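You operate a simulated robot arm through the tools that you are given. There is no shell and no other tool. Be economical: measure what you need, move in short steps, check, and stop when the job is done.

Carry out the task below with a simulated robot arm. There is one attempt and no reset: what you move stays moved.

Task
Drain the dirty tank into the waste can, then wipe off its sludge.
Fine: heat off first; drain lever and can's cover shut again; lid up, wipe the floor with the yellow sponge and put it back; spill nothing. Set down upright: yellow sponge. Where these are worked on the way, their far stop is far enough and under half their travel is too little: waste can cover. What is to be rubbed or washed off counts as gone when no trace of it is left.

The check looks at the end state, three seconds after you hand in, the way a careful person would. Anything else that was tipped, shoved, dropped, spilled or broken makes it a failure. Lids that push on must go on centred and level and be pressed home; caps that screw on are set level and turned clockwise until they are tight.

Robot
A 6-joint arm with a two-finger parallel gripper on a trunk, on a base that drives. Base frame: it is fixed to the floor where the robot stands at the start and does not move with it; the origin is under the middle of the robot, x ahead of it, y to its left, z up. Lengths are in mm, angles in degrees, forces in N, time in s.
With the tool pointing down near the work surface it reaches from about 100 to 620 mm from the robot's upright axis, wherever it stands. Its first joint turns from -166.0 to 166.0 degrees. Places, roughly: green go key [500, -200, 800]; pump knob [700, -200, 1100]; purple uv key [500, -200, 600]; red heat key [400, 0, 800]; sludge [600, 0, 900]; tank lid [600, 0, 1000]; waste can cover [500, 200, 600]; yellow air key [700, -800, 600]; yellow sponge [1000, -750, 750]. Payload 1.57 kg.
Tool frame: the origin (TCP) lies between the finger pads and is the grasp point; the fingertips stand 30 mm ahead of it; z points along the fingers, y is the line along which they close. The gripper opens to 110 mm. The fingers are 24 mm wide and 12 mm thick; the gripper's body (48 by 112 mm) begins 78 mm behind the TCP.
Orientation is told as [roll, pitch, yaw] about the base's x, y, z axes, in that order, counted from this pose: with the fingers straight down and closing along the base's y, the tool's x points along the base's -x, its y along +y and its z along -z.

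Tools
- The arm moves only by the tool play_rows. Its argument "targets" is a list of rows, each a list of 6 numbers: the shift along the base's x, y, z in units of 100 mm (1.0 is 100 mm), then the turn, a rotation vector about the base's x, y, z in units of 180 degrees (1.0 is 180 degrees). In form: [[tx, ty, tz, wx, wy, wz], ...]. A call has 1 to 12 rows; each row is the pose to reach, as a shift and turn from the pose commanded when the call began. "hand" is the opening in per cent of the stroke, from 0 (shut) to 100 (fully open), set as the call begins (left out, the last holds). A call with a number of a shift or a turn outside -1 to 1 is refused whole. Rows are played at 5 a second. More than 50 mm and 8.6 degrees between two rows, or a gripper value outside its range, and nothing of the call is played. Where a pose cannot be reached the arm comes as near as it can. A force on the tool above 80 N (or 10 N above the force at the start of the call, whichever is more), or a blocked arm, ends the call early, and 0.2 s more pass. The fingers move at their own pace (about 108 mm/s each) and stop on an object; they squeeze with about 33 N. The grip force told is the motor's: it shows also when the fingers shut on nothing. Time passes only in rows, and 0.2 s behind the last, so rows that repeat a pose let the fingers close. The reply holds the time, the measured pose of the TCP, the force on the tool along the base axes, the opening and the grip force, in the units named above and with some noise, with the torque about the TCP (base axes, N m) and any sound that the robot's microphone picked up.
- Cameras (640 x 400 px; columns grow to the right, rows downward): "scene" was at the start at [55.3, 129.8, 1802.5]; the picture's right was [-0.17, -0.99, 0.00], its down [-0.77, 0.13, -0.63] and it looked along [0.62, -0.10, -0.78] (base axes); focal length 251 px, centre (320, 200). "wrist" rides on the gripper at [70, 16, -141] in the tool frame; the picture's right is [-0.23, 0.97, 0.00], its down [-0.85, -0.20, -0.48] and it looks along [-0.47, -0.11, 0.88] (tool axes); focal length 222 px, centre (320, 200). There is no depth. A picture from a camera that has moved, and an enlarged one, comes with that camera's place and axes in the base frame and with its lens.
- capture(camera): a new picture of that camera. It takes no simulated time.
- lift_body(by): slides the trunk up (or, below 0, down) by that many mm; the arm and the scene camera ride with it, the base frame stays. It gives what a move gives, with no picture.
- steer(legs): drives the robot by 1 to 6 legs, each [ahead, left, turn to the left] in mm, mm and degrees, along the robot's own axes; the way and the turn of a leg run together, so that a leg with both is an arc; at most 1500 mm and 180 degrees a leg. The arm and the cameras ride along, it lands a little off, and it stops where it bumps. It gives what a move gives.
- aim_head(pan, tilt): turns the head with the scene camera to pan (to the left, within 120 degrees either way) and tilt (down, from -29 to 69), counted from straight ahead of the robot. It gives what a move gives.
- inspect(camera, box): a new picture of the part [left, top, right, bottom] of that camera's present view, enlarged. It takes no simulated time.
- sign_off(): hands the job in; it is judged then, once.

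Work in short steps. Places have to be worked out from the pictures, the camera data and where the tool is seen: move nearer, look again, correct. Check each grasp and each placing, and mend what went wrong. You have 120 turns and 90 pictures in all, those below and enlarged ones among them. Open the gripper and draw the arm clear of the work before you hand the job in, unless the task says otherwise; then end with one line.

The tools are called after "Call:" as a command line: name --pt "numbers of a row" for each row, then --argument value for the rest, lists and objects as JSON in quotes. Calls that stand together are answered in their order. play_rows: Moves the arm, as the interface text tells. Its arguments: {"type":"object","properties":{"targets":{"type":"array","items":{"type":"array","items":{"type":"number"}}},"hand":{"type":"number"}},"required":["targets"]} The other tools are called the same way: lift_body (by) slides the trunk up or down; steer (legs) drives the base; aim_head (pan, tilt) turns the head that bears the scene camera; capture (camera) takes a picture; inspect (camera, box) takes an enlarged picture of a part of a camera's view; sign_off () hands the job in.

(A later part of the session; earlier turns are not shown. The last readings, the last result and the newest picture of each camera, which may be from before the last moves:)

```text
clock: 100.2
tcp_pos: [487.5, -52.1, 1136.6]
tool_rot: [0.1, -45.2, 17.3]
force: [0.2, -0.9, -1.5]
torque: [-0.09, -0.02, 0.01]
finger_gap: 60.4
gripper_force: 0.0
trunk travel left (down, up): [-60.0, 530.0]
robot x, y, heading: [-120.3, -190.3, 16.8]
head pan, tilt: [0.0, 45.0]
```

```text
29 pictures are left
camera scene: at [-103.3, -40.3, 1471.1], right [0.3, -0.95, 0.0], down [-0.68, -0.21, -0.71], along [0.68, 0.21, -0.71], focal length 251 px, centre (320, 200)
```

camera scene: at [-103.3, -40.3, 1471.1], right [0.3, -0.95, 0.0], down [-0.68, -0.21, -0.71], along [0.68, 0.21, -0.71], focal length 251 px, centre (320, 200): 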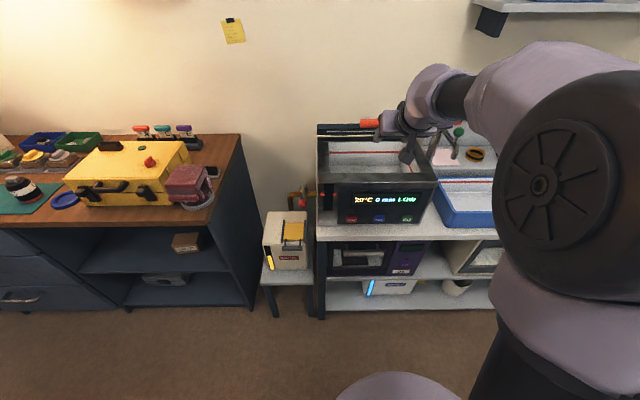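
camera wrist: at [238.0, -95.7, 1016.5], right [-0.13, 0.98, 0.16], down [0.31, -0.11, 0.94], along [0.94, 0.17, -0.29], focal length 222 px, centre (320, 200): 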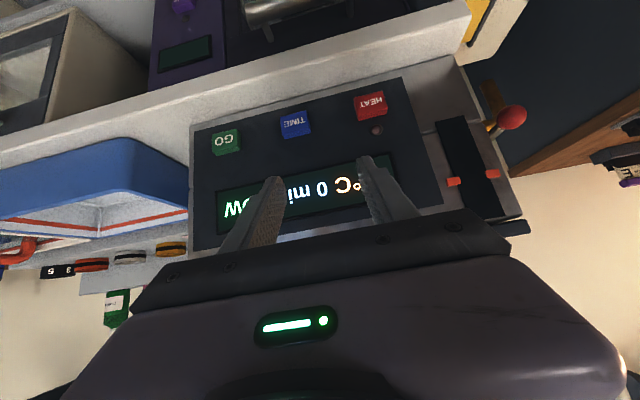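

Lid near 40°. Keep alternating.

Call:
lift_body --by 30

Call:
steer --legs '[[24, 0, 0]]'

Call:
lift_body --by 25

Call:
steer --legs '[[28, 0, 0]]'

Call:
lift_body --by 20

Call:
steer --legs '[[28, 0, 0]]'

Call:
capture --camera "scene"

```text
clock: 101.0
tcp_pos: [485.1, -50.1, 1166.4]
tool_rot: [0.0, -45.2, 17.2]
force: [-2.6, -0.7, 0.2]
torque: [-0.01, -0.07, 0.14]
finger_gap: 60.7
gripper_force: 0.0
trunk travel left (down, up): [-90.0, 500.0]
robot x, y, heading: [-120.8, -195.6, 17.4]
head pan, tilt: [0.0, 45.0]
```

```text
clock: 101.8
tcp_pos: [508.7, -43.2, 1165.7]
tool_rot: [0.0, -45.3, 17.4]
force: [-0.5, -0.7, -2.2]
torque: [-0.06, -0.03, 0.0]
finger_gap: 60.5
gripper_force: 0.1
trunk travel left (down, up): [-90.0, 500.0]
robot x, y, heading: [-98.7, -190.4, 17.6]
head pan, tilt: [0.0, 45.0]
```

```text
clock: 102.5
tcp_pos: [508.7, -43.5, 1192.3]
tool_rot: [0.1, -45.3, 17.4]
force: [-2.0, -0.6, -0.1]
torque: [-0.02, -0.02, 0.07]
finger_gap: 60.3
gripper_force: 0.1
trunk travel left (down, up): [-115.0, 475.0]
robot x, y, heading: [-100.0, -190.0, 17.2]
head pan, tilt: [0.0, 45.0]
```

```text
clock: 103.3
tcp_pos: [534.1, -35.2, 1190.7]
tool_rot: [0.1, -45.1, 17.4]
force: [0.0, -0.2, -1.8]
torque: [-0.1, 0.04, 0.04]
finger_gap: 60.4
gripper_force: 0.0
trunk travel left (down, up): [-115.0, 475.0]
robot x, y, heading: [-72.4, -178.1, 17.4]
head pan, tilt: [0.0, 45.0]
```

```text
clock: 104.0
tcp_pos: [534.9, -36.3, 1211.7]
tool_rot: [0.1, -45.2, 17.4]
force: [-0.2, -0.4, 0.0]
torque: [0.02, -0.04, 0.01]
finger_gap: 60.4
gripper_force: 0.2
trunk travel left (down, up): [-135.0, 455.0]
robot x, y, heading: [-73.1, -177.3, 17.5]
head pan, tilt: [0.0, 45.0]
```

```text
clock: 104.8
tcp_pos: [563.7, -28.9, 1211.1]
tool_rot: [0.1, -45.1, 17.4]
force: [-1.4, -0.5, -0.6]
torque: [0.01, -0.02, 0.07]
finger_gap: 60.4
gripper_force: 0.0
trunk travel left (down, up): [-135.0, 455.0]
robot x, y, heading: [-45.7, -170.6, 17.1]
head pan, tilt: [0.0, 45.0]
```

```text
28 pictures are left
camera scene: at [-27.2, -16.6, 1546.1], right [0.3, -0.95, 0.0], down [-0.68, -0.21, -0.71], along [0.68, 0.21, -0.71], focal length 251 px, centre (320, 200)
```

scene: 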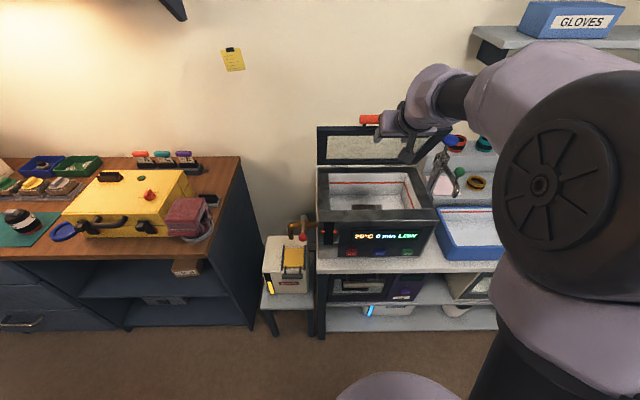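

Lid about 65° and sludge visible. Continue to the stop.

Call:
lift_body --by 12

Call:
steer --legs '[[32, 0, 0]]'

Call:
lift_body --by 8

Call:
steer --legs '[[30, 0, 0]]'

Call:
capture --camera "scene"

```text
clock: 105.4
tcp_pos: [562.3, -28.2, 1223.2]
tool_rot: [0.2, -45.2, 17.4]
force: [-1.3, -0.5, -0.2]
torque: [-0.02, 0.03, 0.04]
finger_gap: 60.5
gripper_force: 0.0
trunk travel left (down, up): [-147.0, 443.0]
robot x, y, heading: [-46.2, -168.6, 17.1]
head pan, tilt: [0.0, 45.0]
```

```text
clock: 106.3
tcp_pos: [595.2, -17.7, 1223.8]
tool_rot: [0.1, -45.2, 17.3]
force: [-1.5, 0.7, -0.8]
torque: [0.0, 0.06, 0.04]
finger_gap: 60.5
gripper_force: 0.1
trunk travel left (down, up): [-147.0, 443.0]
robot x, y, heading: [-11.8, -164.2, 17.2]
head pan, tilt: [0.0, 45.0]
```

```text
clock: 106.8
tcp_pos: [594.1, -16.9, 1230.0]
tool_rot: [0.1, -45.2, 17.2]
force: [-0.8, -0.5, 0.0]
torque: [0.0, 0.01, 0.04]
finger_gap: 60.4
gripper_force: 0.1
trunk travel left (down, up): [-155.0, 435.0]
robot x, y, heading: [-14.0, -162.0, 17.3]
head pan, tilt: [0.0, 45.0]
```

```text
clock: 107.7
tcp_pos: [623.8, -8.1, 1231.5]
tool_rot: [0.1, -45.2, 17.3]
force: [-0.4, -0.3, -0.4]
torque: [0.01, 0.02, 0.05]
finger_gap: 60.3
gripper_force: 0.1
trunk travel left (down, up): [-155.0, 435.0]
robot x, y, heading: [15.6, -150.0, 17.1]
head pan, tilt: [0.0, 45.0]
```

```text
27 pictures are left
camera scene: at [33.6, 2.2, 1566.1], right [0.3, -0.96, 0.0], down [-0.68, -0.21, -0.71], along [0.67, 0.21, -0.71], focal length 251 px, centre (320, 200)
```

scene: 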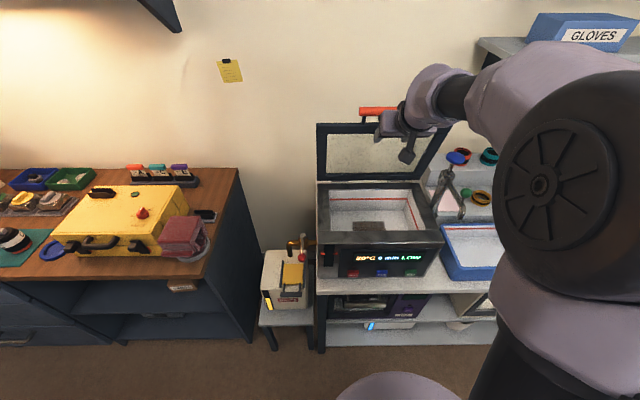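

About 80° now. Push further until it meets its stop.

Call:
steer --legs '[[25, 0, 0]]'

Call:
play_rows --pt "0.1 0.03 0.02 0 0 0" --pt "0.2 0.06 0.03 0 0 0" --pt "0.3 0.09 0.03 0 0 0" --pt "0.4 0.12 0.03 0 0 0"

Call:
capture --camera "scene"

```text
clock: 108.5
tcp_pos: [648.6, -0.5, 1231.3]
tool_rot: [0.1, -45.2, 17.2]
force: [-0.3, 0.2, 0.5]
torque: [0.01, 0.02, 0.01]
finger_gap: 60.4
gripper_force: 0.0
trunk travel left (down, up): [-155.0, 435.0]
robot x, y, heading: [42.5, -144.3, 17.3]
head pan, tilt: [0.0, 45.0]
```

```text
clock: 109.5
tcp_pos: [685.9, 5.8, 1231.3]
tool_rot: [0.4, -45.5, 17.6]
force: [-0.8, 0.1, -0.3]
torque: [-0.02, 0.05, -0.03]
finger_gap: 60.5
gripper_force: 0.1
out of reach, approached as far as the arm can: row 4
trunk travel left (down, up): [-155.0, 435.0]
robot x, y, heading: [39.8, -145.8, 17.2]
head pan, tilt: [0.0, 45.0]
```

```text
26 pictures are left
camera scene: at [57.5, 9.6, 1566.1], right [0.3, -0.95, 0.0], down [-0.68, -0.21, -0.71], along [0.68, 0.21, -0.71], focal length 251 px, centre (320, 200)
```

scene: 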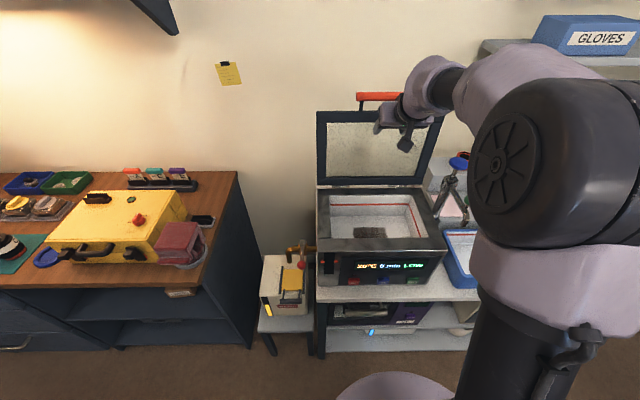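

The lid is past vertical. One more small push, then back off and see if it stays.

Call:
steer --legs '[[18, 0, 0]]'

Call:
play_rows --pt "-0.3 -0.09 0 0 0 0" --pt "-0.6 -0.18 0.1 0 0 0" --pt "-0.9 -0.28 0.2 0 0 0"

Call:
capture --camera "scene"

```text
clock: 110.3
tcp_pos: [703.6, 11.0, 1231.4]
tool_rot: [0.4, -45.4, 17.7]
force: [0.7, -0.9, -0.2]
torque: [0.0, 0.03, 0.0]
finger_gap: 60.2
gripper_force: 0.0
trunk travel left (down, up): [-155.0, 435.0]
robot x, y, heading: [58.3, -138.2, 17.4]
head pan, tilt: [0.0, 45.0]
```

```text
clock: 111.1
tcp_pos: [611.3, -16.2, 1254.0]
tool_rot: [0.4, -45.5, 17.5]
force: [0.0, -0.4, 0.0]
torque: [0.01, -0.03, -0.02]
finger_gap: 60.6
gripper_force: 0.1
trunk travel left (down, up): [-155.0, 435.0]
robot x, y, heading: [55.5, -139.2, 17.5]
head pan, tilt: [0.0, 45.0]
```

```text
25 pictures are left
camera scene: at [73.4, 14.7, 1566.2], right [0.3, -0.95, 0.0], down [-0.67, -0.21, -0.71], along [0.68, 0.21, -0.71], focal length 251 px, centre (320, 200)
```

scene: 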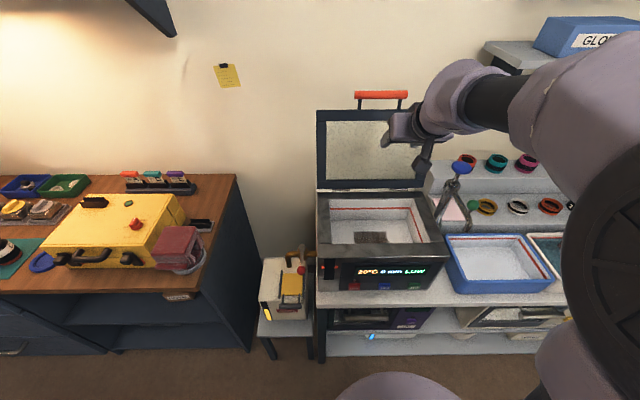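

The lid stays up. I straighten the tool, back away, and drive right to look for the yellow sponge.

Call:
play_rows --pt "-0.1 -0.03 0.1 -0.0125 0.0398 0" --pt "-0.2 -0.06 0.1 -0.025 0.0795 0" --pt "-0.3 -0.1 0.1 -0.0376 0.119 0" --pt "-0.4 -0.13 0.1 -0.05 0.159 0" --pt "-0.6 -0.19 0.1 -0.0627 0.199 0" --pt "-0.8 -0.25 0.1 -0.0752 0.2385 0"

Call:
steer --legs '[[-220, 0, 0], [0, -550, 0]]'

Call:
aim_head --pan -25 --tilt 40

Call:
capture --camera "scene"

```text
clock: 112.5
tcp_pos: [505.8, -161.8, 1170.6]
tool_rot: [2.5, -4.8, 20.9]
force: [0.0, -1.2, -0.1]
torque: [-0.01, -0.03, 0.01]
finger_gap: 60.5
gripper_force: 0.1
out of reach, approached as far as the arm can: row 1, 2, 3, 4, 5, 6
trunk travel left (down, up): [-155.0, 435.0]
robot x, y, heading: [58.9, -138.8, 17.3]
head pan, tilt: [0.0, 45.0]
```

```text
clock: 117.0
tcp_pos: [461.6, -754.9, 1170.5]
tool_rot: [2.6, -4.8, 21.4]
force: [0.5, -0.5, -0.2]
torque: [0.04, -0.04, 0.0]
finger_gap: 60.7
gripper_force: 0.1
trunk travel left (down, up): [-155.0, 435.0]
robot x, y, heading: [13.0, -738.5, 17.9]
head pan, tilt: [0.0, 45.0]
```

```text
clock: 117.9
tcp_pos: [461.7, -752.8, 1171.3]
tool_rot: [2.5, -4.9, 21.5]
force: [-0.1, -0.1, 0.0]
torque: [0.0, -0.01, 0.02]
finger_gap: 60.8
gripper_force: 0.2
trunk travel left (down, up): [-155.0, 435.0]
robot x, y, heading: [11.3, -733.6, 17.7]
head pan, tilt: [-25.0, 40.0]
```

```text
24 pictures are left
camera scene: at [35.1, -618.0, 1573.4], right [-0.12, -0.99, 0.0], down [-0.64, 0.08, -0.77], along [0.76, -0.09, -0.64], focal length 251 px, centre (320, 200)
```

scene: 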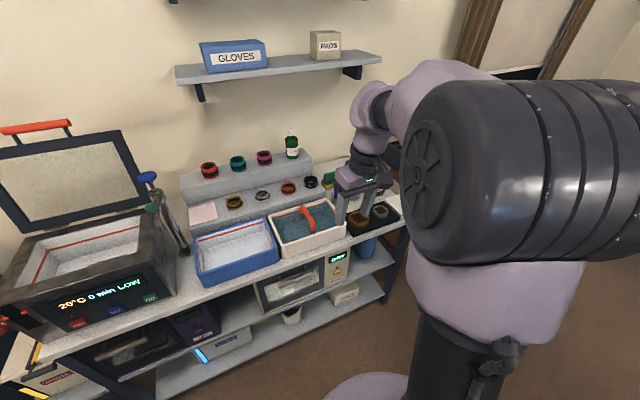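

I zoom onto the right end of the bench.

Call:
inspect --camera "scene" --box '[280, 140, 440, 250]'

Call:
capture --camera "wrist"

```text
3.64 times, centred on (360, 195) of scene
camera zoom: at [35.1, -618.0, 1573.4], right [-0.12, -0.99, 0.0], down [-0.64, 0.08, -0.77], along [0.76, -0.09, -0.64], focal length 914 px, centre (174, 218)
```

zoom: 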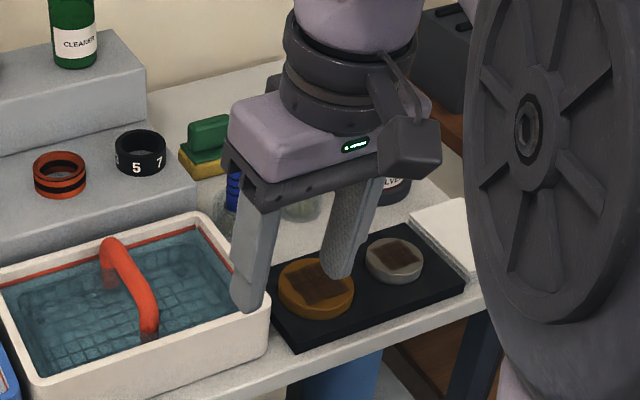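

```text
22 pictures are left
camera wrist: at [381.6, -774.1, 1307.9], right [-0.15, 0.99, 0.06], down [0.84, 0.09, 0.54], along [0.53, 0.13, -0.84], focal length 222 px, centre (320, 200)
```

wrist: 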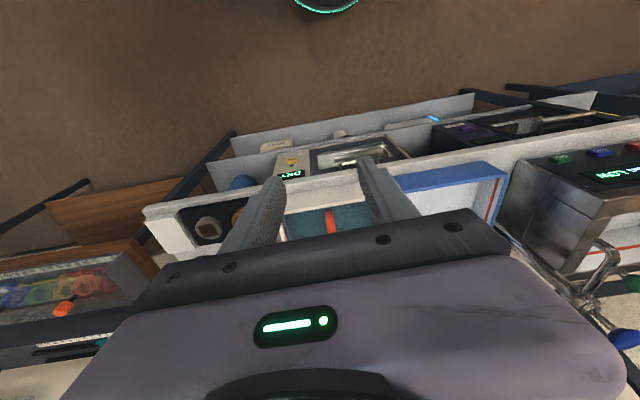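

The yellow sponge (with green top) is near (1012,−773,840), behind the bath. I level the tool and drive nearer.

Call:
play_rows --pt "-0.1 0.3 0 -0.0108 0.0109 -0.011" --pt "-0.2 0.6 0 -0.0215 0.0218 -0.022" --pt "-0.27 0.9 0.1 -0.0215 0.0218 -0.022"

Call:
steer --legs '[[0, -300, 0], [290, 0, 0]]'

Call:
capture --camera "wrist"

Call:
capture --camera "scene"

```text
clock: 118.7
tcp_pos: [420.8, -748.2, 1125.0]
tool_rot: [2.2, -2.1, 19.8]
force: [0.5, 0.1, -0.3]
torque: [-0.02, 0.04, -0.02]
finger_gap: 60.5
gripper_force: 0.1
out of reach, approached as far as the arm can: row 1, 2, 3
trunk travel left (down, up): [-155.0, 435.0]
robot x, y, heading: [13.8, -736.3, 17.8]
head pan, tilt: [-25.0, 40.0]
```

```text
clock: 122.3
tcp_pos: [792.0, -944.2, 1127.1]
tool_rot: [2.2, -2.1, 20.3]
force: [0.8, -0.5, 0.2]
torque: [0.01, 0.03, -0.02]
finger_gap: 60.4
gripper_force: 0.0
trunk travel left (down, up): [-155.0, 435.0]
robot x, y, heading: [383.9, -936.6, 18.3]
head pan, tilt: [-25.0, 40.0]
```

```text
21 pictures are left
camera wrist: at [718.3, -960.5, 1266.7], right [-0.12, 0.99, 0.05], down [0.86, 0.09, 0.5], along [0.49, 0.1, -0.86], focal length 222 px, centre (320, 200)
```

wrist: 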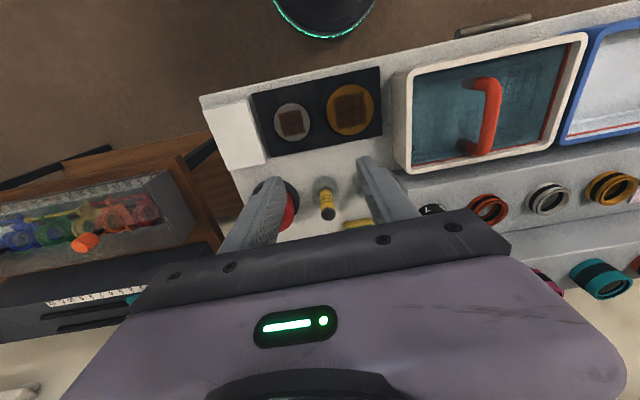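

```text
20 pictures are left
camera scene: at [407.5, -816.7, 1573.3], right [-0.12, -0.99, 0.0], down [-0.64, 0.07, -0.77], along [0.76, -0.09, -0.64], focal length 251 px, centre (320, 200)
```

scene: 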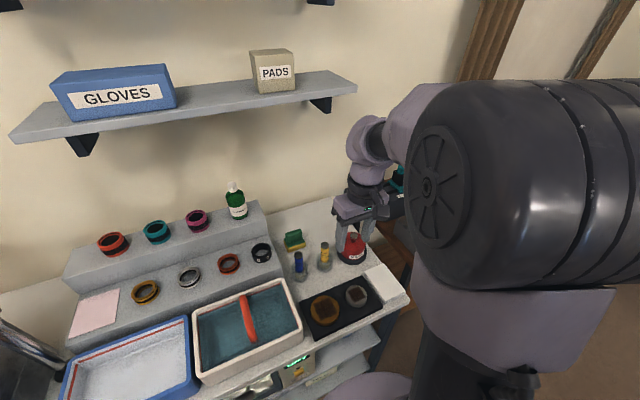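

Rays disagree a little on the sponge's height; zoom for a better fix.

Call:
inspect --camera "scene" --box '[250, 210, 410, 310]'

```text
4.00 times, centred on (330, 260) of scene
camera zoom: at [407.5, -816.7, 1573.3], right [-0.12, -0.99, 0.0], down [-0.64, 0.07, -0.77], along [0.76, -0.09, -0.64], focal length 1005 px, centre (280, -40)
```

zoom: 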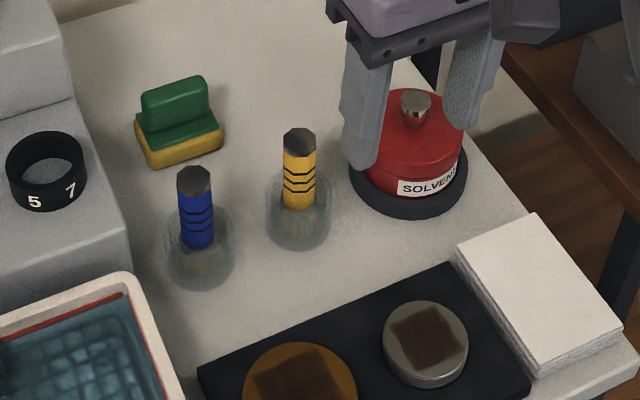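

Sponge centre ≈ (1013,−795), base on the bench at z≈830, long side along the bench, with a green grip block on top. I drive in 50 mm and move the open gripper above it.

Call:
steer --legs '[[50, 0, -1]]'

Call:
play_rows --pt "0.28 0.2 0 -0.0075 0.0037 -0.0072" --pt "0.57 0.45 0 -0.015 0.0075 -0.0144" --pt "0.87 0.67 0 -0.015 0.0075 -0.0144" --hand 88

Call:
play_rows --pt "0.28 0.2 0 0 0 0" --pt "0.57 0.45 0 0 0 0" --pt "0.87 0.67 0 0 0 0"

Call:
capture --camera "wrist"

```text
clock: 123.3
tcp_pos: [840.0, -936.5, 1125.6]
tool_rot: [2.2, -1.9, 19.2]
force: [0.6, 0.4, 0.1]
torque: [0.0, 0.02, 0.01]
finger_gap: 60.4
gripper_force: 0.1
trunk travel left (down, up): [-155.0, 435.0]
robot x, y, heading: [429.2, -922.5, 17.3]
head pan, tilt: [-25.0, 40.0]
```

```text
clock: 124.1
tcp_pos: [902.5, -930.9, 1079.4]
tool_rot: [2.1, -2.2, 18.9]
force: [1.3, -0.1, 0.1]
torque: [-0.06, 0.04, -0.03]
finger_gap: 96.8
gripper_force: 0.2
out of reach, approached as far as the arm can: row 1, 2, 3
trunk travel left (down, up): [-155.0, 435.0]
robot x, y, heading: [432.8, -919.3, 17.3]
head pan, tilt: [-25.0, 40.0]
```

```text
clock: 124.9
tcp_pos: [970.2, -902.1, 1055.2]
tool_rot: [3.4, -4.2, 20.5]
force: [-0.3, -0.1, 0.2]
torque: [-0.03, 0.01, 0.0]
finger_gap: 96.8
gripper_force: 0.1
out of reach, approached as far as the arm can: row 1, 2, 3
trunk travel left (down, up): [-155.0, 435.0]
robot x, y, heading: [430.4, -922.8, 17.6]
head pan, tilt: [-25.0, 40.0]
```

```text
18 pictures are left
camera wrist: at [891.4, -923.9, 1192.5], right [-0.13, 0.99, 0.07], down [0.85, 0.07, 0.53], along [0.51, 0.13, -0.85], focal length 222 px, centre (320, 200)
```

wrist: 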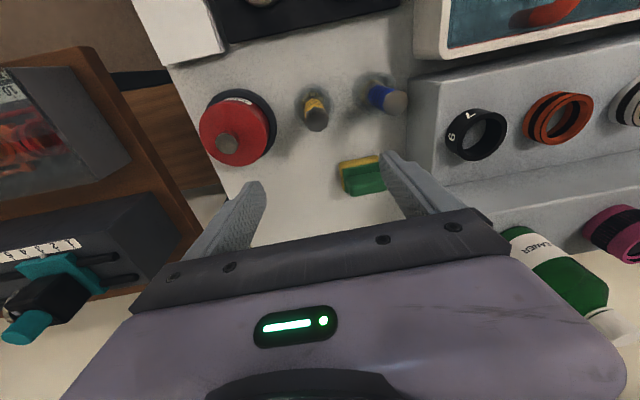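

The arm is at its outer reach limit because it works high relative to the trunk. I raise the trunk and lower the arm, levelling the tool as it goes.

Call:
lift_body --by 170

Call:
play_rows --pt "0.0 0.0 -0.4 -0.0125 0.0083 -0.0089" --pt "0.0 0.1 -0.8 -0.025 0.0166 -0.0178" --pt "0.05 0.3 -1.0 -0.025 0.0166 -0.0178"

Call:
play_rows --pt "0.1 0.3 -0.3 0 0 0" --pt "0.25 0.55 -0.5 0 0 0"

Call:
capture --camera "wrist"

```text
clock: 126.8
tcp_pos: [969.2, -904.1, 1224.4]
tool_rot: [3.4, -4.1, 20.5]
force: [-0.6, 0.6, 0.0]
torque: [-0.02, 0.0, -0.02]
finger_gap: 96.7
gripper_force: 0.1
trunk travel left (down, up): [-325.0, 265.0]
robot x, y, heading: [432.2, -918.8, 17.4]
head pan, tilt: [-25.0, 40.0]
```

```text
clock: 127.6
tcp_pos: [958.1, -899.3, 1112.6]
tool_rot: [1.9, -0.9, 18.4]
force: [-0.1, 0.2, -0.7]
torque: [0.0, -0.04, -0.01]
finger_gap: 96.7
gripper_force: 0.0
out of reach, approached as far as the arm can: row 1, 2, 3
trunk travel left (down, up): [-325.0, 265.0]
robot x, y, heading: [429.9, -916.6, 17.6]
head pan, tilt: [-25.0, 40.0]
```

```text
clock: 128.2
tcp_pos: [971.4, -870.8, 1051.0]
tool_rot: [2.8, -1.1, 18.3]
force: [-0.5, 0.1, 0.0]
torque: [-0.01, 0.0, -0.01]
finger_gap: 96.8
gripper_force: 0.0
out of reach, approached as far as the arm can: row 1, 2
trunk travel left (down, up): [-325.0, 265.0]
robot x, y, heading: [432.5, -920.7, 17.1]
head pan, tilt: [-25.0, 40.0]
```

```text
17 pictures are left
camera wrist: at [899.3, -885.0, 1193.4], right [-0.09, 0.99, 0.05], down [0.87, 0.05, 0.48], along [0.48, 0.09, -0.87], focal length 222 px, centre (320, 200)
```

wrist: 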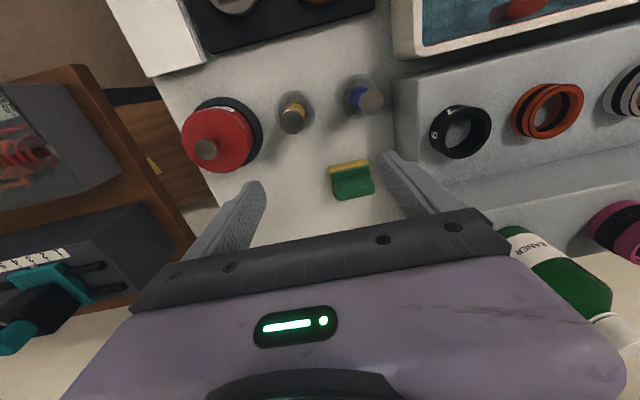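

The arm does poorly to its right; I shift the robot 150 mm right so the sponge lies to the left of its axis, then move the arm left.

Call:
steer --legs '[[0, -150, 0]]'

Call:
play_rows --pt "-0.15 0.3 0 -0.008 0.001 0" --pt "-0.3 0.6 0 -0.017 0.003 -0.006" --pt "-0.3 0.95 0 -0.017 0.003 -0.006"

Call:
play_rows --pt "0 0.4 0 0 0 0" --pt "0 0.8 0 0 0 0" --pt "0 0.9 0 0 0 0"

```text
clock: 129.6
tcp_pos: [1015.7, -1015.7, 1052.0]
tool_rot: [2.8, -1.0, 18.4]
force: [-0.8, 0.1, -0.2]
torque: [0.02, 0.01, 0.01]
finger_gap: 96.7
gripper_force: 0.1
trunk travel left (down, up): [-325.0, 265.0]
robot x, y, heading: [477.9, -1065.1, 17.6]
head pan, tilt: [-25.0, 40.0]
```

```text
clock: 130.4
tcp_pos: [966.6, -965.3, 1029.8]
tool_rot: [3.6, -1.2, 18.5]
force: [-0.7, -0.1, -0.2]
torque: [0.05, 0.01, 0.0]
finger_gap: 96.8
gripper_force: 0.1
out of reach, approached as far as the arm can: row 1, 2, 3
trunk travel left (down, up): [-325.0, 265.0]
robot x, y, heading: [478.1, -1063.7, 17.6]
head pan, tilt: [-25.0, 40.0]
```

```text
clock: 131.2
tcp_pos: [944.8, -938.6, 1008.7]
tool_rot: [3.5, -1.6, 18.7]
force: [-0.2, 0.2, 0.7]
torque: [-0.03, 0.02, 0.04]
finger_gap: 96.8
gripper_force: 0.0
out of reach, approached as far as the arm can: row 1, 2, 3
trunk travel left (down, up): [-325.0, 265.0]
robot x, y, heading: [481.2, -1064.7, 17.5]
head pan, tilt: [-25.0, 40.0]
```

The arm keeps hugging some limit. I take a look at its posture.

Call:
aim_head --pan -15 --tilt 45

Call:
capture --camera "scene"

```text
clock: 131.9
tcp_pos: [944.8, -938.7, 1008.5]
tool_rot: [3.5, -1.6, 18.8]
force: [0.3, 0.4, -0.2]
torque: [-0.02, -0.02, 0.02]
finger_gap: 96.9
gripper_force: 0.1
trunk travel left (down, up): [-325.0, 265.0]
robot x, y, heading: [477.9, -1063.5, 17.5]
head pan, tilt: [-15.0, 45.0]
```

```text
16 pictures are left
camera scene: at [497.5, -931.6, 1736.1], right [0.04, -1.0, 0.0], down [-0.71, -0.03, -0.71], along [0.71, 0.03, -0.71], focal length 251 px, centre (320, 200)
```

scene: 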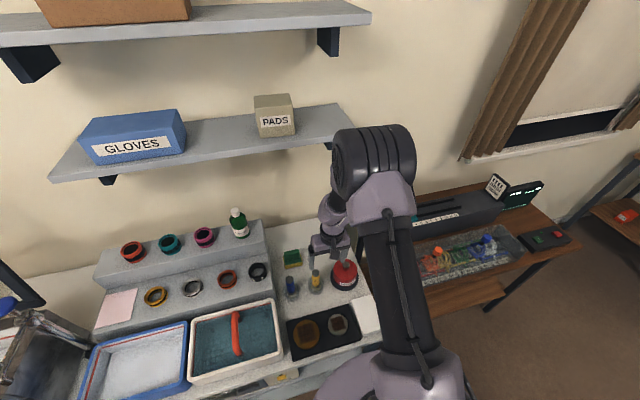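

The elbow is far forward with the forearm folded back. I test whether going up and back frees the arm.

Call:
play_rows --pt "0 0 0.3 0 0 0" --pt "0 0 0.6 0 0 0" --pt "0 0 0.9 0 0 0"

Call:
play_rows --pt "0.25 0.08 0 0 0 0" --pt "0.5 0.16 0 0 0 0" --pt "0.75 0.24 0 0 0 0"

```text
clock: 132.7
tcp_pos: [934.7, -953.5, 1090.1]
tool_rot: [4.7, -2.0, 19.1]
force: [-0.9, -0.3, -0.1]
torque: [-0.02, -0.06, -0.02]
finger_gap: 96.7
gripper_force: 0.1
out of reach, approached as far as the arm can: row 1, 2, 3
trunk travel left (down, up): [-325.0, 265.0]
robot x, y, heading: [477.9, -1066.8, 17.7]
head pan, tilt: [-15.0, 45.0]
```

```text
clock: 133.5
tcp_pos: [995.7, -952.5, 1072.7]
tool_rot: [5.2, -2.6, 19.5]
force: [1.0, 0.9, -0.4]
torque: [-0.01, 0.03, -0.03]
finger_gap: 96.8
gripper_force: 0.1
out of reach, approached as far as the arm can: row 1, 2, 3
trunk travel left (down, up): [-325.0, 265.0]
robot x, y, heading: [474.2, -1064.0, 17.3]
head pan, tilt: [-15.0, 45.0]
```

I test whether a wrist-roll limit is the cause by yawing the tool −24°.

Call:
play_rows --pt "0 0 0 -0.01 0.004 -0.045" --pt "0 0 0 -0.02 0.008 -0.09" --pt "0 0 0 -0.028 0.01 -0.135"

Call:
play_rows --pt "0 0.25 0 0 0 0" --pt "0 0.5 0 0 0 0" --pt "0 0.75 0 0 0 0"

```text
clock: 134.3
tcp_pos: [931.5, -1058.9, 1017.7]
tool_rot: [3.7, -2.2, 1.0]
force: [-0.9, -1.7, -0.2]
torque: [0.12, -0.03, 0.03]
finger_gap: 96.6
gripper_force: 0.0
out of reach, approached as far as the arm can: row 1, 2, 3
trunk travel left (down, up): [-325.0, 265.0]
robot x, y, heading: [474.5, -1064.5, 17.4]
head pan, tilt: [-15.0, 45.0]
```

```text
clock: 135.1
tcp_pos: [916.1, -1007.3, 1002.7]
tool_rot: [4.0, -2.4, 1.2]
force: [-0.4, -1.0, 0.4]
torque: [0.04, 0.0, -0.06]
finger_gap: 96.7
gripper_force: 0.1
out of reach, approached as far as the arm can: row 1, 2, 3
trunk travel left (down, up): [-325.0, 265.0]
robot x, y, heading: [475.3, -1068.4, 17.5]
head pan, tilt: [-15.0, 45.0]
```

That shows the wrist's roll axis is at its end stop (yaw can't decrease further relative to bearing). So I rotate the tool the other way, +105° in yaw: fingers then close across the grip block.

Call:
play_rows --pt "0 0 0.2 -0.006 0.004 0.045" --pt "0 0 0.4 -0.012 0.008 0.09" --pt "0 0 0.6 -0.015 0.01 0.135" --pt "0 0 0.6 -0.015 0.01 0.18" --pt "0 0 0.6 -0.015 0.01 0.225" --pt "0 0 0.6 -0.015 0.01 0.27" --pt "0 0 0.6 -0.015 0.01 0.315" --pt "0 0 0.6 -0.015 0.01 0.36"

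Call:
play_rows --pt "0 0 0 0 0 0.045" --pt "0 0 0 0 0 0.09" --pt "0 0 0 0 0 0.135" --pt "0 0 0 0 0 0.18" --pt "0 0 0 0 0 0.225"

Call:
steer --legs '[[0, 70, 0]]'

```text
clock: 136.9
tcp_pos: [937.3, -976.7, 1081.6]
tool_rot: [3.9, -1.2, 65.9]
force: [-0.5, 0.4, 0.3]
torque: [-0.01, 0.02, -0.03]
finger_gap: 96.6
gripper_force: 0.1
out of reach, approached as far as the arm can: row 1, 2, 3, 4, 5, 6, 7, 8
trunk travel left (down, up): [-325.0, 265.0]
robot x, y, heading: [482.1, -1065.0, 17.5]
head pan, tilt: [-15.0, 45.0]
```

```text
clock: 138.1
tcp_pos: [947.0, -972.1, 1088.7]
tool_rot: [2.6, -3.2, 106.3]
force: [0.3, -0.8, -0.7]
torque: [-0.03, 0.02, 0.0]
finger_gap: 96.9
gripper_force: 0.0
out of reach, approached as far as the arm can: row 1, 2, 3, 4, 5
trunk travel left (down, up): [-325.0, 265.0]
robot x, y, heading: [474.9, -1068.4, 17.4]
head pan, tilt: [-15.0, 45.0]
```

```text
clock: 139.1
tcp_pos: [927.1, -907.9, 1089.3]
tool_rot: [2.5, -3.1, 106.0]
force: [-0.4, 1.0, -0.1]
torque: [-0.04, 0.01, -0.03]
finger_gap: 96.6
gripper_force: 0.1
trunk travel left (down, up): [-325.0, 265.0]
robot x, y, heading: [457.7, -1001.3, 17.5]
head pan, tilt: [-15.0, 45.0]
```

I conclude the raised trunk is what folds the forearm back. I back off from the bench, drop the trunk fully and re-pose the arm at a known-good height.

Call:
steer --legs '[[-380, 0, 0]]'

Call:
lift_body --by -160

Call:
play_rows --pt "0.0 0.0 0.4 0 0 0" --pt "0 0 0.8 0 0 0" --pt "0 0 1.0 0 0 0"

Call:
lift_body --by -165

Call:
play_rows --pt "0.0 0.0 0.4 0 0 0" --pt "0 0 0.8 0 0 0" --pt "0 0 1.0 0 0 0"

Call:
play_rows --pt "0.0 0.0 0.0 -0.01 -0.01 0" --pt "0 0 0.0 -0.015 -0.02 0"

```text
clock: 141.5
tcp_pos: [557.5, -1025.5, 1089.7]
tool_rot: [2.5, -3.2, 105.7]
force: [-0.2, -0.3, 0.7]
torque: [-0.01, -0.02, -0.04]
finger_gap: 96.7
gripper_force: 0.2
trunk travel left (down, up): [-325.0, 265.0]
robot x, y, heading: [86.8, -1114.4, 17.2]
head pan, tilt: [-15.0, 45.0]
```

```text
clock: 143.3
tcp_pos: [558.5, -1025.0, 928.8]
tool_rot: [2.6, -3.1, 105.7]
force: [0.3, -0.3, 0.5]
torque: [-0.02, 0.0, -0.01]
finger_gap: 96.8
gripper_force: 0.0
trunk travel left (down, up): [-165.0, 425.0]
robot x, y, heading: [90.0, -1113.3, 16.9]
head pan, tilt: [-15.0, 45.0]
```

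```text
clock: 144.2
tcp_pos: [558.5, -1025.3, 1028.7]
tool_rot: [2.6, -3.2, 105.7]
force: [0.5, -0.9, -0.8]
torque: [0.0, 0.0, 0.0]
finger_gap: 96.9
gripper_force: 0.0
trunk travel left (down, up): [-165.0, 425.0]
robot x, y, heading: [89.7, -1116.4, 17.2]
head pan, tilt: [-15.0, 45.0]
```

```text
clock: 146.0
tcp_pos: [559.0, -1024.7, 862.8]
tool_rot: [2.6, -3.2, 105.7]
force: [0.2, 0.1, 0.5]
torque: [0.0, 0.01, 0.03]
finger_gap: 96.7
gripper_force: 0.1
trunk travel left (down, up): [0.0, 590.0]
robot x, y, heading: [87.9, -1113.4, 16.9]
head pan, tilt: [-15.0, 45.0]
```

```text
clock: 146.8
tcp_pos: [560.2, -1022.2, 961.7]
tool_rot: [2.6, -3.2, 105.7]
force: [0.2, 0.1, -0.5]
torque: [-0.01, 0.0, 0.0]
finger_gap: 96.5
gripper_force: 0.0
trunk travel left (down, up): [0.0, 590.0]
robot x, y, heading: [88.7, -1119.0, 17.1]
head pan, tilt: [-15.0, 45.0]
```

```text
clock: 147.4
tcp_pos: [558.8, -1024.0, 962.9]
tool_rot: [-0.2, 0.4, 105.8]
force: [-0.6, -0.2, 0.0]
torque: [-0.01, 0.02, -0.04]
finger_gap: 96.9
gripper_force: 0.1
trunk travel left (down, up): [0.0, 590.0]
robot x, y, heading: [89.2, -1113.3, 17.0]
head pan, tilt: [-15.0, 45.0]
```

The arm is well-behaved again and level at yaw 106. I raise it, centre it on the sponge's line, and drive in.

Call:
play_rows --pt "-0.07 0.22 0.3 0 0 0.004" --pt "-0.14 0.45 0.6 0 0 0.007" --pt "-0.21 0.67 0.9 0 0 0.007" --hand 70

Call:
steer --legs '[[388, 0, 0.3]]'

Call:
play_rows --pt "0.3 0.1 0 0 0 0" --pt "0.6 0.2 -0.1 0 0 0" --pt "0.8 0.25 -0.2 0 0 0"

Call:
capture --camera "wrist"

```text
clock: 148.2
tcp_pos: [537.3, -957.1, 1052.8]
tool_rot: [-0.3, 0.4, 106.9]
force: [0.8, 0.9, 0.1]
torque: [0.01, -0.02, 0.0]
finger_gap: 76.9
gripper_force: 0.0
trunk travel left (down, up): [0.0, 590.0]
robot x, y, heading: [89.9, -1110.3, 16.5]
head pan, tilt: [-15.0, 45.0]
```

```text
clock: 150.7
tcp_pos: [907.9, -834.9, 1052.0]
tool_rot: [-0.2, 0.4, 107.8]
force: [0.5, 0.0, -0.1]
torque: [-0.03, 0.0, 0.01]
finger_gap: 76.9
gripper_force: 0.1
trunk travel left (down, up): [0.0, 590.0]
robot x, y, heading: [456.5, -996.5, 17.6]
head pan, tilt: [-15.0, 45.0]
```

```text
clock: 151.5
tcp_pos: [988.7, -809.5, 1032.7]
tool_rot: [-0.3, 0.5, 107.8]
force: [0.4, 0.1, -0.2]
torque: [0.02, 0.0, -0.01]
finger_gap: 76.9
gripper_force: 0.0
trunk travel left (down, up): [0.0, 590.0]
robot x, y, heading: [463.5, -996.9, 17.4]
head pan, tilt: [-15.0, 45.0]
```

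```text
15 pictures are left
camera wrist: at [993.6, -880.4, 1176.3], right [-1.0, -0.08, 0.0], down [-0.07, 0.88, 0.47], along [-0.04, 0.47, -0.88], focal length 222 px, centre (320, 200)
```

wrist: 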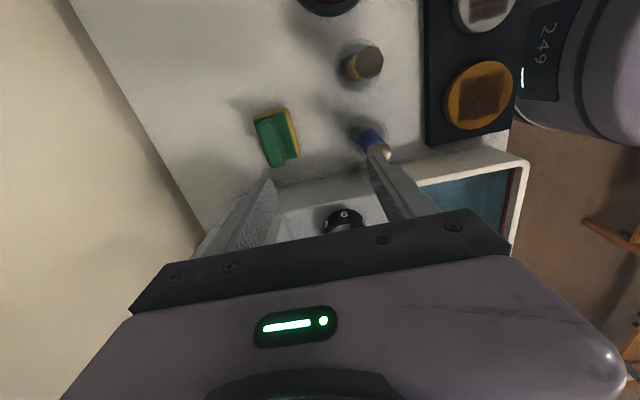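

Sponge handle ≈ (1052,−805), top ≈ 885. I move above it and lower to z≈950, then check.

Call:
play_rows --pt "0.3 0.02 -0.1 0 0 0" --pt "0.62 0.04 -0.3 0 0 0" --pt "0.63 0.04 -0.6 0 0 0" --pt "0.63 0.04 -0.85 0 0 0" --hand 62

Call:
capture --camera "wrist"

```text
clock: 152.5
tcp_pos: [1052.4, -805.8, 947.9]
tool_rot: [-0.2, 0.3, 107.9]
force: [0.9, -0.4, -0.1]
torque: [-0.02, 0.01, 0.02]
finger_gap: 68.4
gripper_force: 0.1
trunk travel left (down, up): [0.0, 590.0]
robot x, y, heading: [462.0, -1000.6, 17.6]
head pan, tilt: [-15.0, 45.0]
```

```text
14 pictures are left
camera wrist: at [1058.6, -876.6, 1090.7], right [-1.0, -0.08, 0.0], down [-0.07, 0.88, 0.47], along [-0.04, 0.47, -0.88], focal length 222 px, centre (320, 200)
```

wrist: 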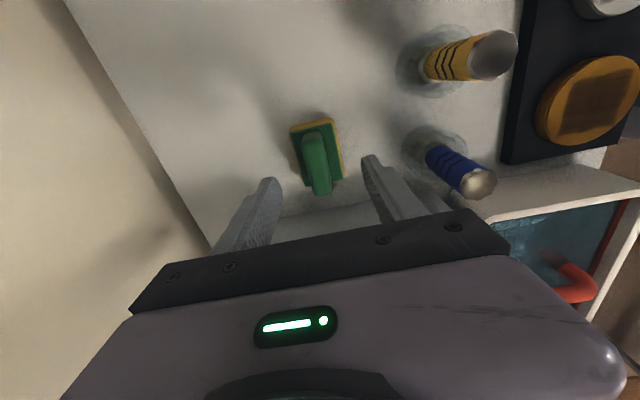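

Well aligned. Shift 3 mm, descend to z≈893 and close on the grip block.

Call:
play_rows --pt "0.03 0.02 -0.25 0 0 0" --pt "0.03 0.02 -0.45 0 0 0" --pt "0.03 0.02 -0.55 0 0 0"

Call:
play_rows --pt "0 0 0 0 0 0" --pt "0 0 0 0 0 0" --pt "0 0 0 0 0 0" --hand 0

Call:
play_rows --pt "0 0 0.15 0 0 0" --pt "0 0 0.3 0 0 0"

Call:
capture --camera "wrist"

```text
clock: 153.3
tcp_pos: [1053.9, -803.1, 894.4]
tool_rot: [-0.2, 0.4, 107.8]
force: [0.0, 0.1, 0.0]
torque: [0.02, 0.02, -0.02]
finger_gap: 68.3
gripper_force: 0.1
trunk travel left (down, up): [0.0, 590.0]
robot x, y, heading: [464.1, -999.1, 17.6]
head pan, tilt: [-15.0, 45.0]
```

```text
clock: 154.1
tcp_pos: [1054.2, -802.2, 895.0]
tool_rot: [-0.3, 0.5, 107.7]
force: [1.1, -0.7, 0.3]
torque: [0.0, -0.04, 0.03]
finger_gap: 21.5
gripper_force: 33.0
trunk travel left (down, up): [0.0, 590.0]
robot x, y, heading: [461.9, -994.7, 17.8]
head pan, tilt: [-15.0, 45.0]
```

```text
clock: 154.7
tcp_pos: [1054.0, -804.0, 922.2]
tool_rot: [-0.2, 0.3, 107.8]
force: [-0.1, -0.1, -0.3]
torque: [-0.03, 0.04, -0.03]
finger_gap: 21.2
gripper_force: 32.5
trunk travel left (down, up): [0.0, 590.0]
robot x, y, heading: [461.9, -998.0, 17.8]
head pan, tilt: [-15.0, 45.0]
```

```text
13 pictures are left
camera wrist: at [1059.2, -874.7, 1065.0], right [-1.0, -0.08, 0.0], down [-0.07, 0.88, 0.47], along [-0.03, 0.47, -0.88], focal length 222 px, centre (320, 200)
```

wrist: 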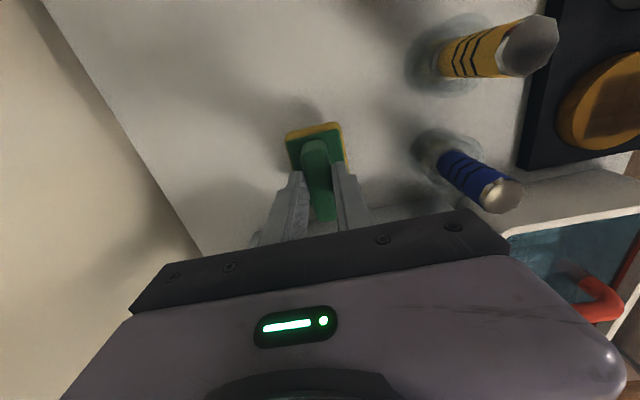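

The sponge is held firmly (21 mm) and lifted; its seat is TCP (1054,−802,895), yaw 107.7. I lift via the trunk, back out, and re-pose the arm.

Call:
lift_body --by 135

Call:
steer --legs '[[-380, 0, 0]]'

Call:
play_rows --pt "-0.45 -0.14 0 0 0 0" --pt "-0.9 -0.28 0 0 0 0"

Call:
lift_body --by -135

Call:
play_rows --pt "0.1 -0.3 0.3 0 0 0" --pt "0.2 -0.6 0.6 0 0 0" --pt "0.3 -0.95 0.95 0 0 0"

```text
clock: 156.3
tcp_pos: [1055.3, -804.0, 1055.5]
tool_rot: [-0.1, 0.4, 107.9]
force: [0.5, -0.3, -1.0]
torque: [-0.02, 0.03, 0.03]
finger_gap: 21.2
gripper_force: 33.4
trunk travel left (down, up): [-135.0, 455.0]
robot x, y, heading: [462.7, -994.0, 17.9]
head pan, tilt: [-15.0, 45.0]
```

```text
clock: 158.7
tcp_pos: [691.6, -915.3, 1056.0]
tool_rot: [-0.2, 0.4, 108.5]
force: [0.5, -0.2, -0.1]
torque: [-0.04, -0.04, -0.01]
finger_gap: 21.1
gripper_force: 33.0
trunk travel left (down, up): [-135.0, 455.0]
robot x, y, heading: [103.2, -1116.2, 18.5]
head pan, tilt: [-15.0, 45.0]
```

```text
clock: 159.3
tcp_pos: [599.5, -942.0, 1056.0]
tool_rot: [-0.2, 0.4, 108.5]
force: [-0.4, -0.2, -0.4]
torque: [-0.02, -0.02, -0.04]
finger_gap: 20.9
gripper_force: 32.8
trunk travel left (down, up): [-135.0, 455.0]
robot x, y, heading: [103.0, -1116.6, 18.6]
head pan, tilt: [-15.0, 45.0]
```

```text
clock: 160.9
tcp_pos: [600.8, -940.9, 921.5]
tool_rot: [-0.2, 0.4, 108.5]
force: [-0.3, -0.6, -1.2]
torque: [0.03, -0.04, -0.03]
finger_gap: 21.0
gripper_force: 32.8
trunk travel left (down, up): [0.0, 590.0]
robot x, y, heading: [101.9, -1117.2, 18.2]
head pan, tilt: [-15.0, 45.0]
```

```text
refused: row 3 steps farther than a row can; nothing moved
```

Rows were a bit too coarse; I redo the move right/up in finer steps, then turn the tool back to yaw 17 there.

Call:
play_rows --pt "0.07 -0.24 0.25 0 0 0" --pt "0.15 -0.48 0.5 0 0 0" --pt "0.22 -0.72 0.75 0 0 0" --pt "0.3 -0.95 1.0 0 0 0"

Call:
play_rows --pt "0.07 -0.24 0.0 0 0 -0.045" --pt "0.15 -0.48 0.0 0 0 -0.09" --pt "0.22 -0.72 0.0 0 0 -0.135" --pt "0.22 -0.72 0.0 0 0 -0.18" --pt "0.22 -0.72 0.0 0 0 -0.225" --pt "0.22 -0.72 0.0 0 0 -0.27" --pt "0.22 -0.72 0.0 0 0 -0.315" --pt "0.22 -0.72 0.0 0 0 -0.36" --pt "0.22 -0.72 0.0 0 0 -0.405" --pt "0.22 -0.72 0.0 0 0 -0.45" --pt "0.22 -0.72 0.0 0 0 -0.495" --pt "0.22 -0.72 0.0 0 0 -0.505"

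```text
clock: 161.9
tcp_pos: [628.6, -1038.8, 1021.5]
tool_rot: [0.0, 0.4, 108.4]
force: [0.6, -0.9, -0.9]
torque: [0.02, 0.02, 0.01]
finger_gap: 21.3
gripper_force: 32.8
trunk travel left (down, up): [0.0, 590.0]
robot x, y, heading: [101.5, -1111.8, 18.4]
head pan, tilt: [-15.0, 45.0]
```

```text
clock: 164.5
tcp_pos: [618.6, -1168.0, 975.9]
tool_rot: [1.0, -2.0, 21.0]
force: [0.2, -0.2, -0.4]
torque: [-0.01, 0.0, 0.02]
finger_gap: 21.1
gripper_force: 33.0
out of reach, approached as far as the arm can: row 10, 11, 12
trunk travel left (down, up): [0.0, 590.0]
robot x, y, heading: [104.0, -1117.3, 18.4]
head pan, tilt: [-15.0, 45.0]
```

The wrist stop is at about 30° relative to bearing, so I settle on yaw ≈36 (fine for wiping), level the tool, and drive left to the tank.

Call:
play_rows --pt "0 0.1 0.1 -0.004 0.004 0.04" --pt "0 0.2 0.3 -0.009 0.0084 0.083"

Call:
steer --legs '[[0, 1040, -1]]'

Call:
aim_head --pan -5 --tilt 40

Call:
capture --camera "scene"

```text
clock: 165.1
tcp_pos: [616.7, -1148.7, 1004.0]
tool_rot: [0.2, 0.0, 36.1]
force: [-0.7, 0.6, -1.1]
torque: [0.0, 0.04, -0.01]
finger_gap: 20.9
gripper_force: 33.2
trunk travel left (down, up): [0.0, 590.0]
robot x, y, heading: [101.7, -1113.1, 18.5]
head pan, tilt: [-15.0, 45.0]
```

```text
clock: 170.5
tcp_pos: [295.7, -168.4, 1005.0]
tool_rot: [0.3, 0.0, 35.3]
force: [-0.1, 0.3, -0.7]
torque: [0.01, 0.04, 0.0]
finger_gap: 21.3
gripper_force: 32.8
trunk travel left (down, up): [0.0, 590.0]
robot x, y, heading: [-216.7, -129.4, 17.6]
head pan, tilt: [-15.0, 45.0]
```

```text
clock: 171.2
tcp_pos: [295.3, -168.6, 1004.0]
tool_rot: [0.2, 0.1, 35.3]
force: [-0.8, 1.1, -1.0]
torque: [0.0, 0.01, -0.02]
finger_gap: 20.9
gripper_force: 32.9
trunk travel left (down, up): [0.0, 590.0]
robot x, y, heading: [-220.4, -125.5, 17.7]
head pan, tilt: [-5.0, 40.0]
```

```text
12 pictures are left
camera scene: at [-197.2, 20.1, 1418.4], right [0.22, -0.98, 0.0], down [-0.63, -0.14, -0.77], along [0.75, 0.17, -0.64], focal length 251 px, centre (320, 200)
```

scene: 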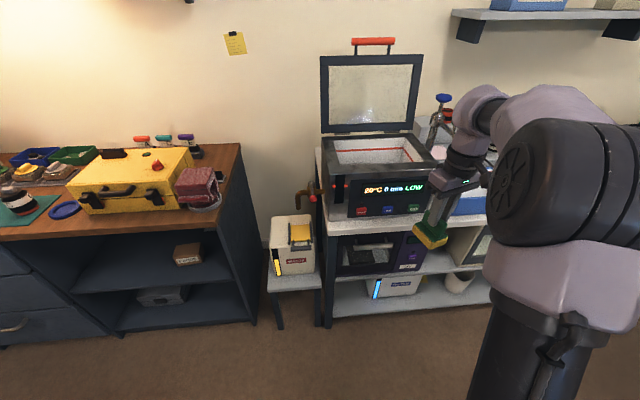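

Sponge held well, lid still up, all tidy. I raise the trunk so the sponge clears the rim, drive in, and look into the tank.

Call:
lift_body --by 110

Call:
steer --legs '[[290, 0, 0]]'

Call:
aim_head --pan -5 --tilt 55

Call:
inspect --camera "scene" --box '[240, 60, 480, 210]'

```text
clock: 172.6
tcp_pos: [296.1, -168.5, 1113.4]
tool_rot: [0.1, 0.2, 35.3]
force: [0.2, -0.5, -0.1]
torque: [0.02, -0.02, 0.02]
finger_gap: 20.8
gripper_force: 32.5
trunk travel left (down, up): [-110.0, 480.0]
robot x, y, heading: [-218.3, -129.8, 17.7]
head pan, tilt: [-5.0, 40.0]
```

```text
clock: 174.6
tcp_pos: [563.1, -82.2, 1114.3]
tool_rot: [0.2, 0.1, 35.5]
force: [-0.5, 0.8, -1.3]
torque: [-0.02, 0.06, 0.02]
finger_gap: 20.9
gripper_force: 32.8
trunk travel left (down, up): [-110.0, 480.0]
robot x, y, heading: [49.1, -43.9, 18.1]
head pan, tilt: [-5.0, 40.0]
```

```text
clock: 175.4
tcp_pos: [563.5, -82.8, 1114.5]
tool_rot: [0.3, 0.1, 35.6]
force: [0.7, 0.3, 0.3]
torque: [0.0, 0.02, 0.01]
finger_gap: 21.1
gripper_force: 32.0
trunk travel left (down, up): [-110.0, 480.0]
robot x, y, heading: [45.1, -45.0, 17.9]
head pan, tilt: [-5.0, 55.0]
```

```text
2.67 times, centred on (360, 135) of scene
camera zoom: at [56.9, 102.5, 1507.7], right [0.22, -0.98, 0.0], down [-0.8, -0.18, -0.57], along [0.56, 0.13, -0.82], focal length 670 px, centre (213, 373)
```

zoom: 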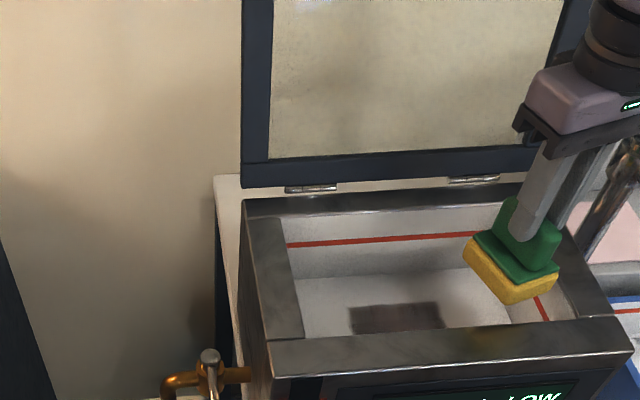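

The sludge patch spans about n 554–593 (maybe hidden further toward the front), l −232…−120, floor z≈896. I shift the robot 80 mm left to centre over the tank, then lower toward the floor.

Call:
steer --legs '[[0, 80, 0]]'

Call:
play_rows --pt "0.2 0.06 -0.2 0 0 0" --pt "0.4 0.12 -0.6 0 0 0" --pt "0.4 0.12 -0.95 0 0 0"

Call:
inspect --camera "scene" --box '[240, 60, 480, 210]'

```text
clock: 176.4
tcp_pos: [538.4, -3.0, 1114.1]
tool_rot: [0.2, 0.0, 35.5]
force: [0.4, 0.7, -0.3]
torque: [0.0, -0.02, -0.01]
finger_gap: 21.2
gripper_force: 33.4
trunk travel left (down, up): [-110.0, 480.0]
robot x, y, heading: [22.2, 34.4, 18.0]
head pan, tilt: [-5.0, 55.0]
```

```text
clock: 177.2
tcp_pos: [578.8, 8.4, 1018.1]
tool_rot: [0.2, 0.1, 35.6]
force: [0.0, 0.3, -0.7]
torque: [0.0, 0.03, 0.01]
finger_gap: 21.4
gripper_force: 33.5
trunk travel left (down, up): [-110.0, 480.0]
robot x, y, heading: [22.2, 31.0, 18.0]
head pan, tilt: [-5.0, 55.0]
```

```text
2.67 times, centred on (360, 135) of scene
camera zoom: at [32.2, 178.9, 1507.7], right [0.22, -0.97, 0.0], down [-0.8, -0.18, -0.57], along [0.56, 0.13, -0.82], focal length 670 px, centre (213, 373)
```

zoom: 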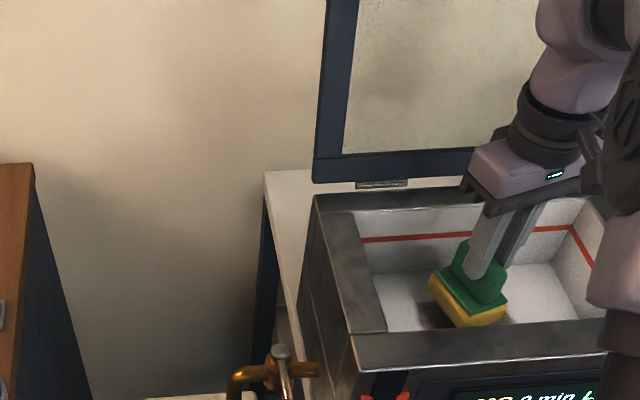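

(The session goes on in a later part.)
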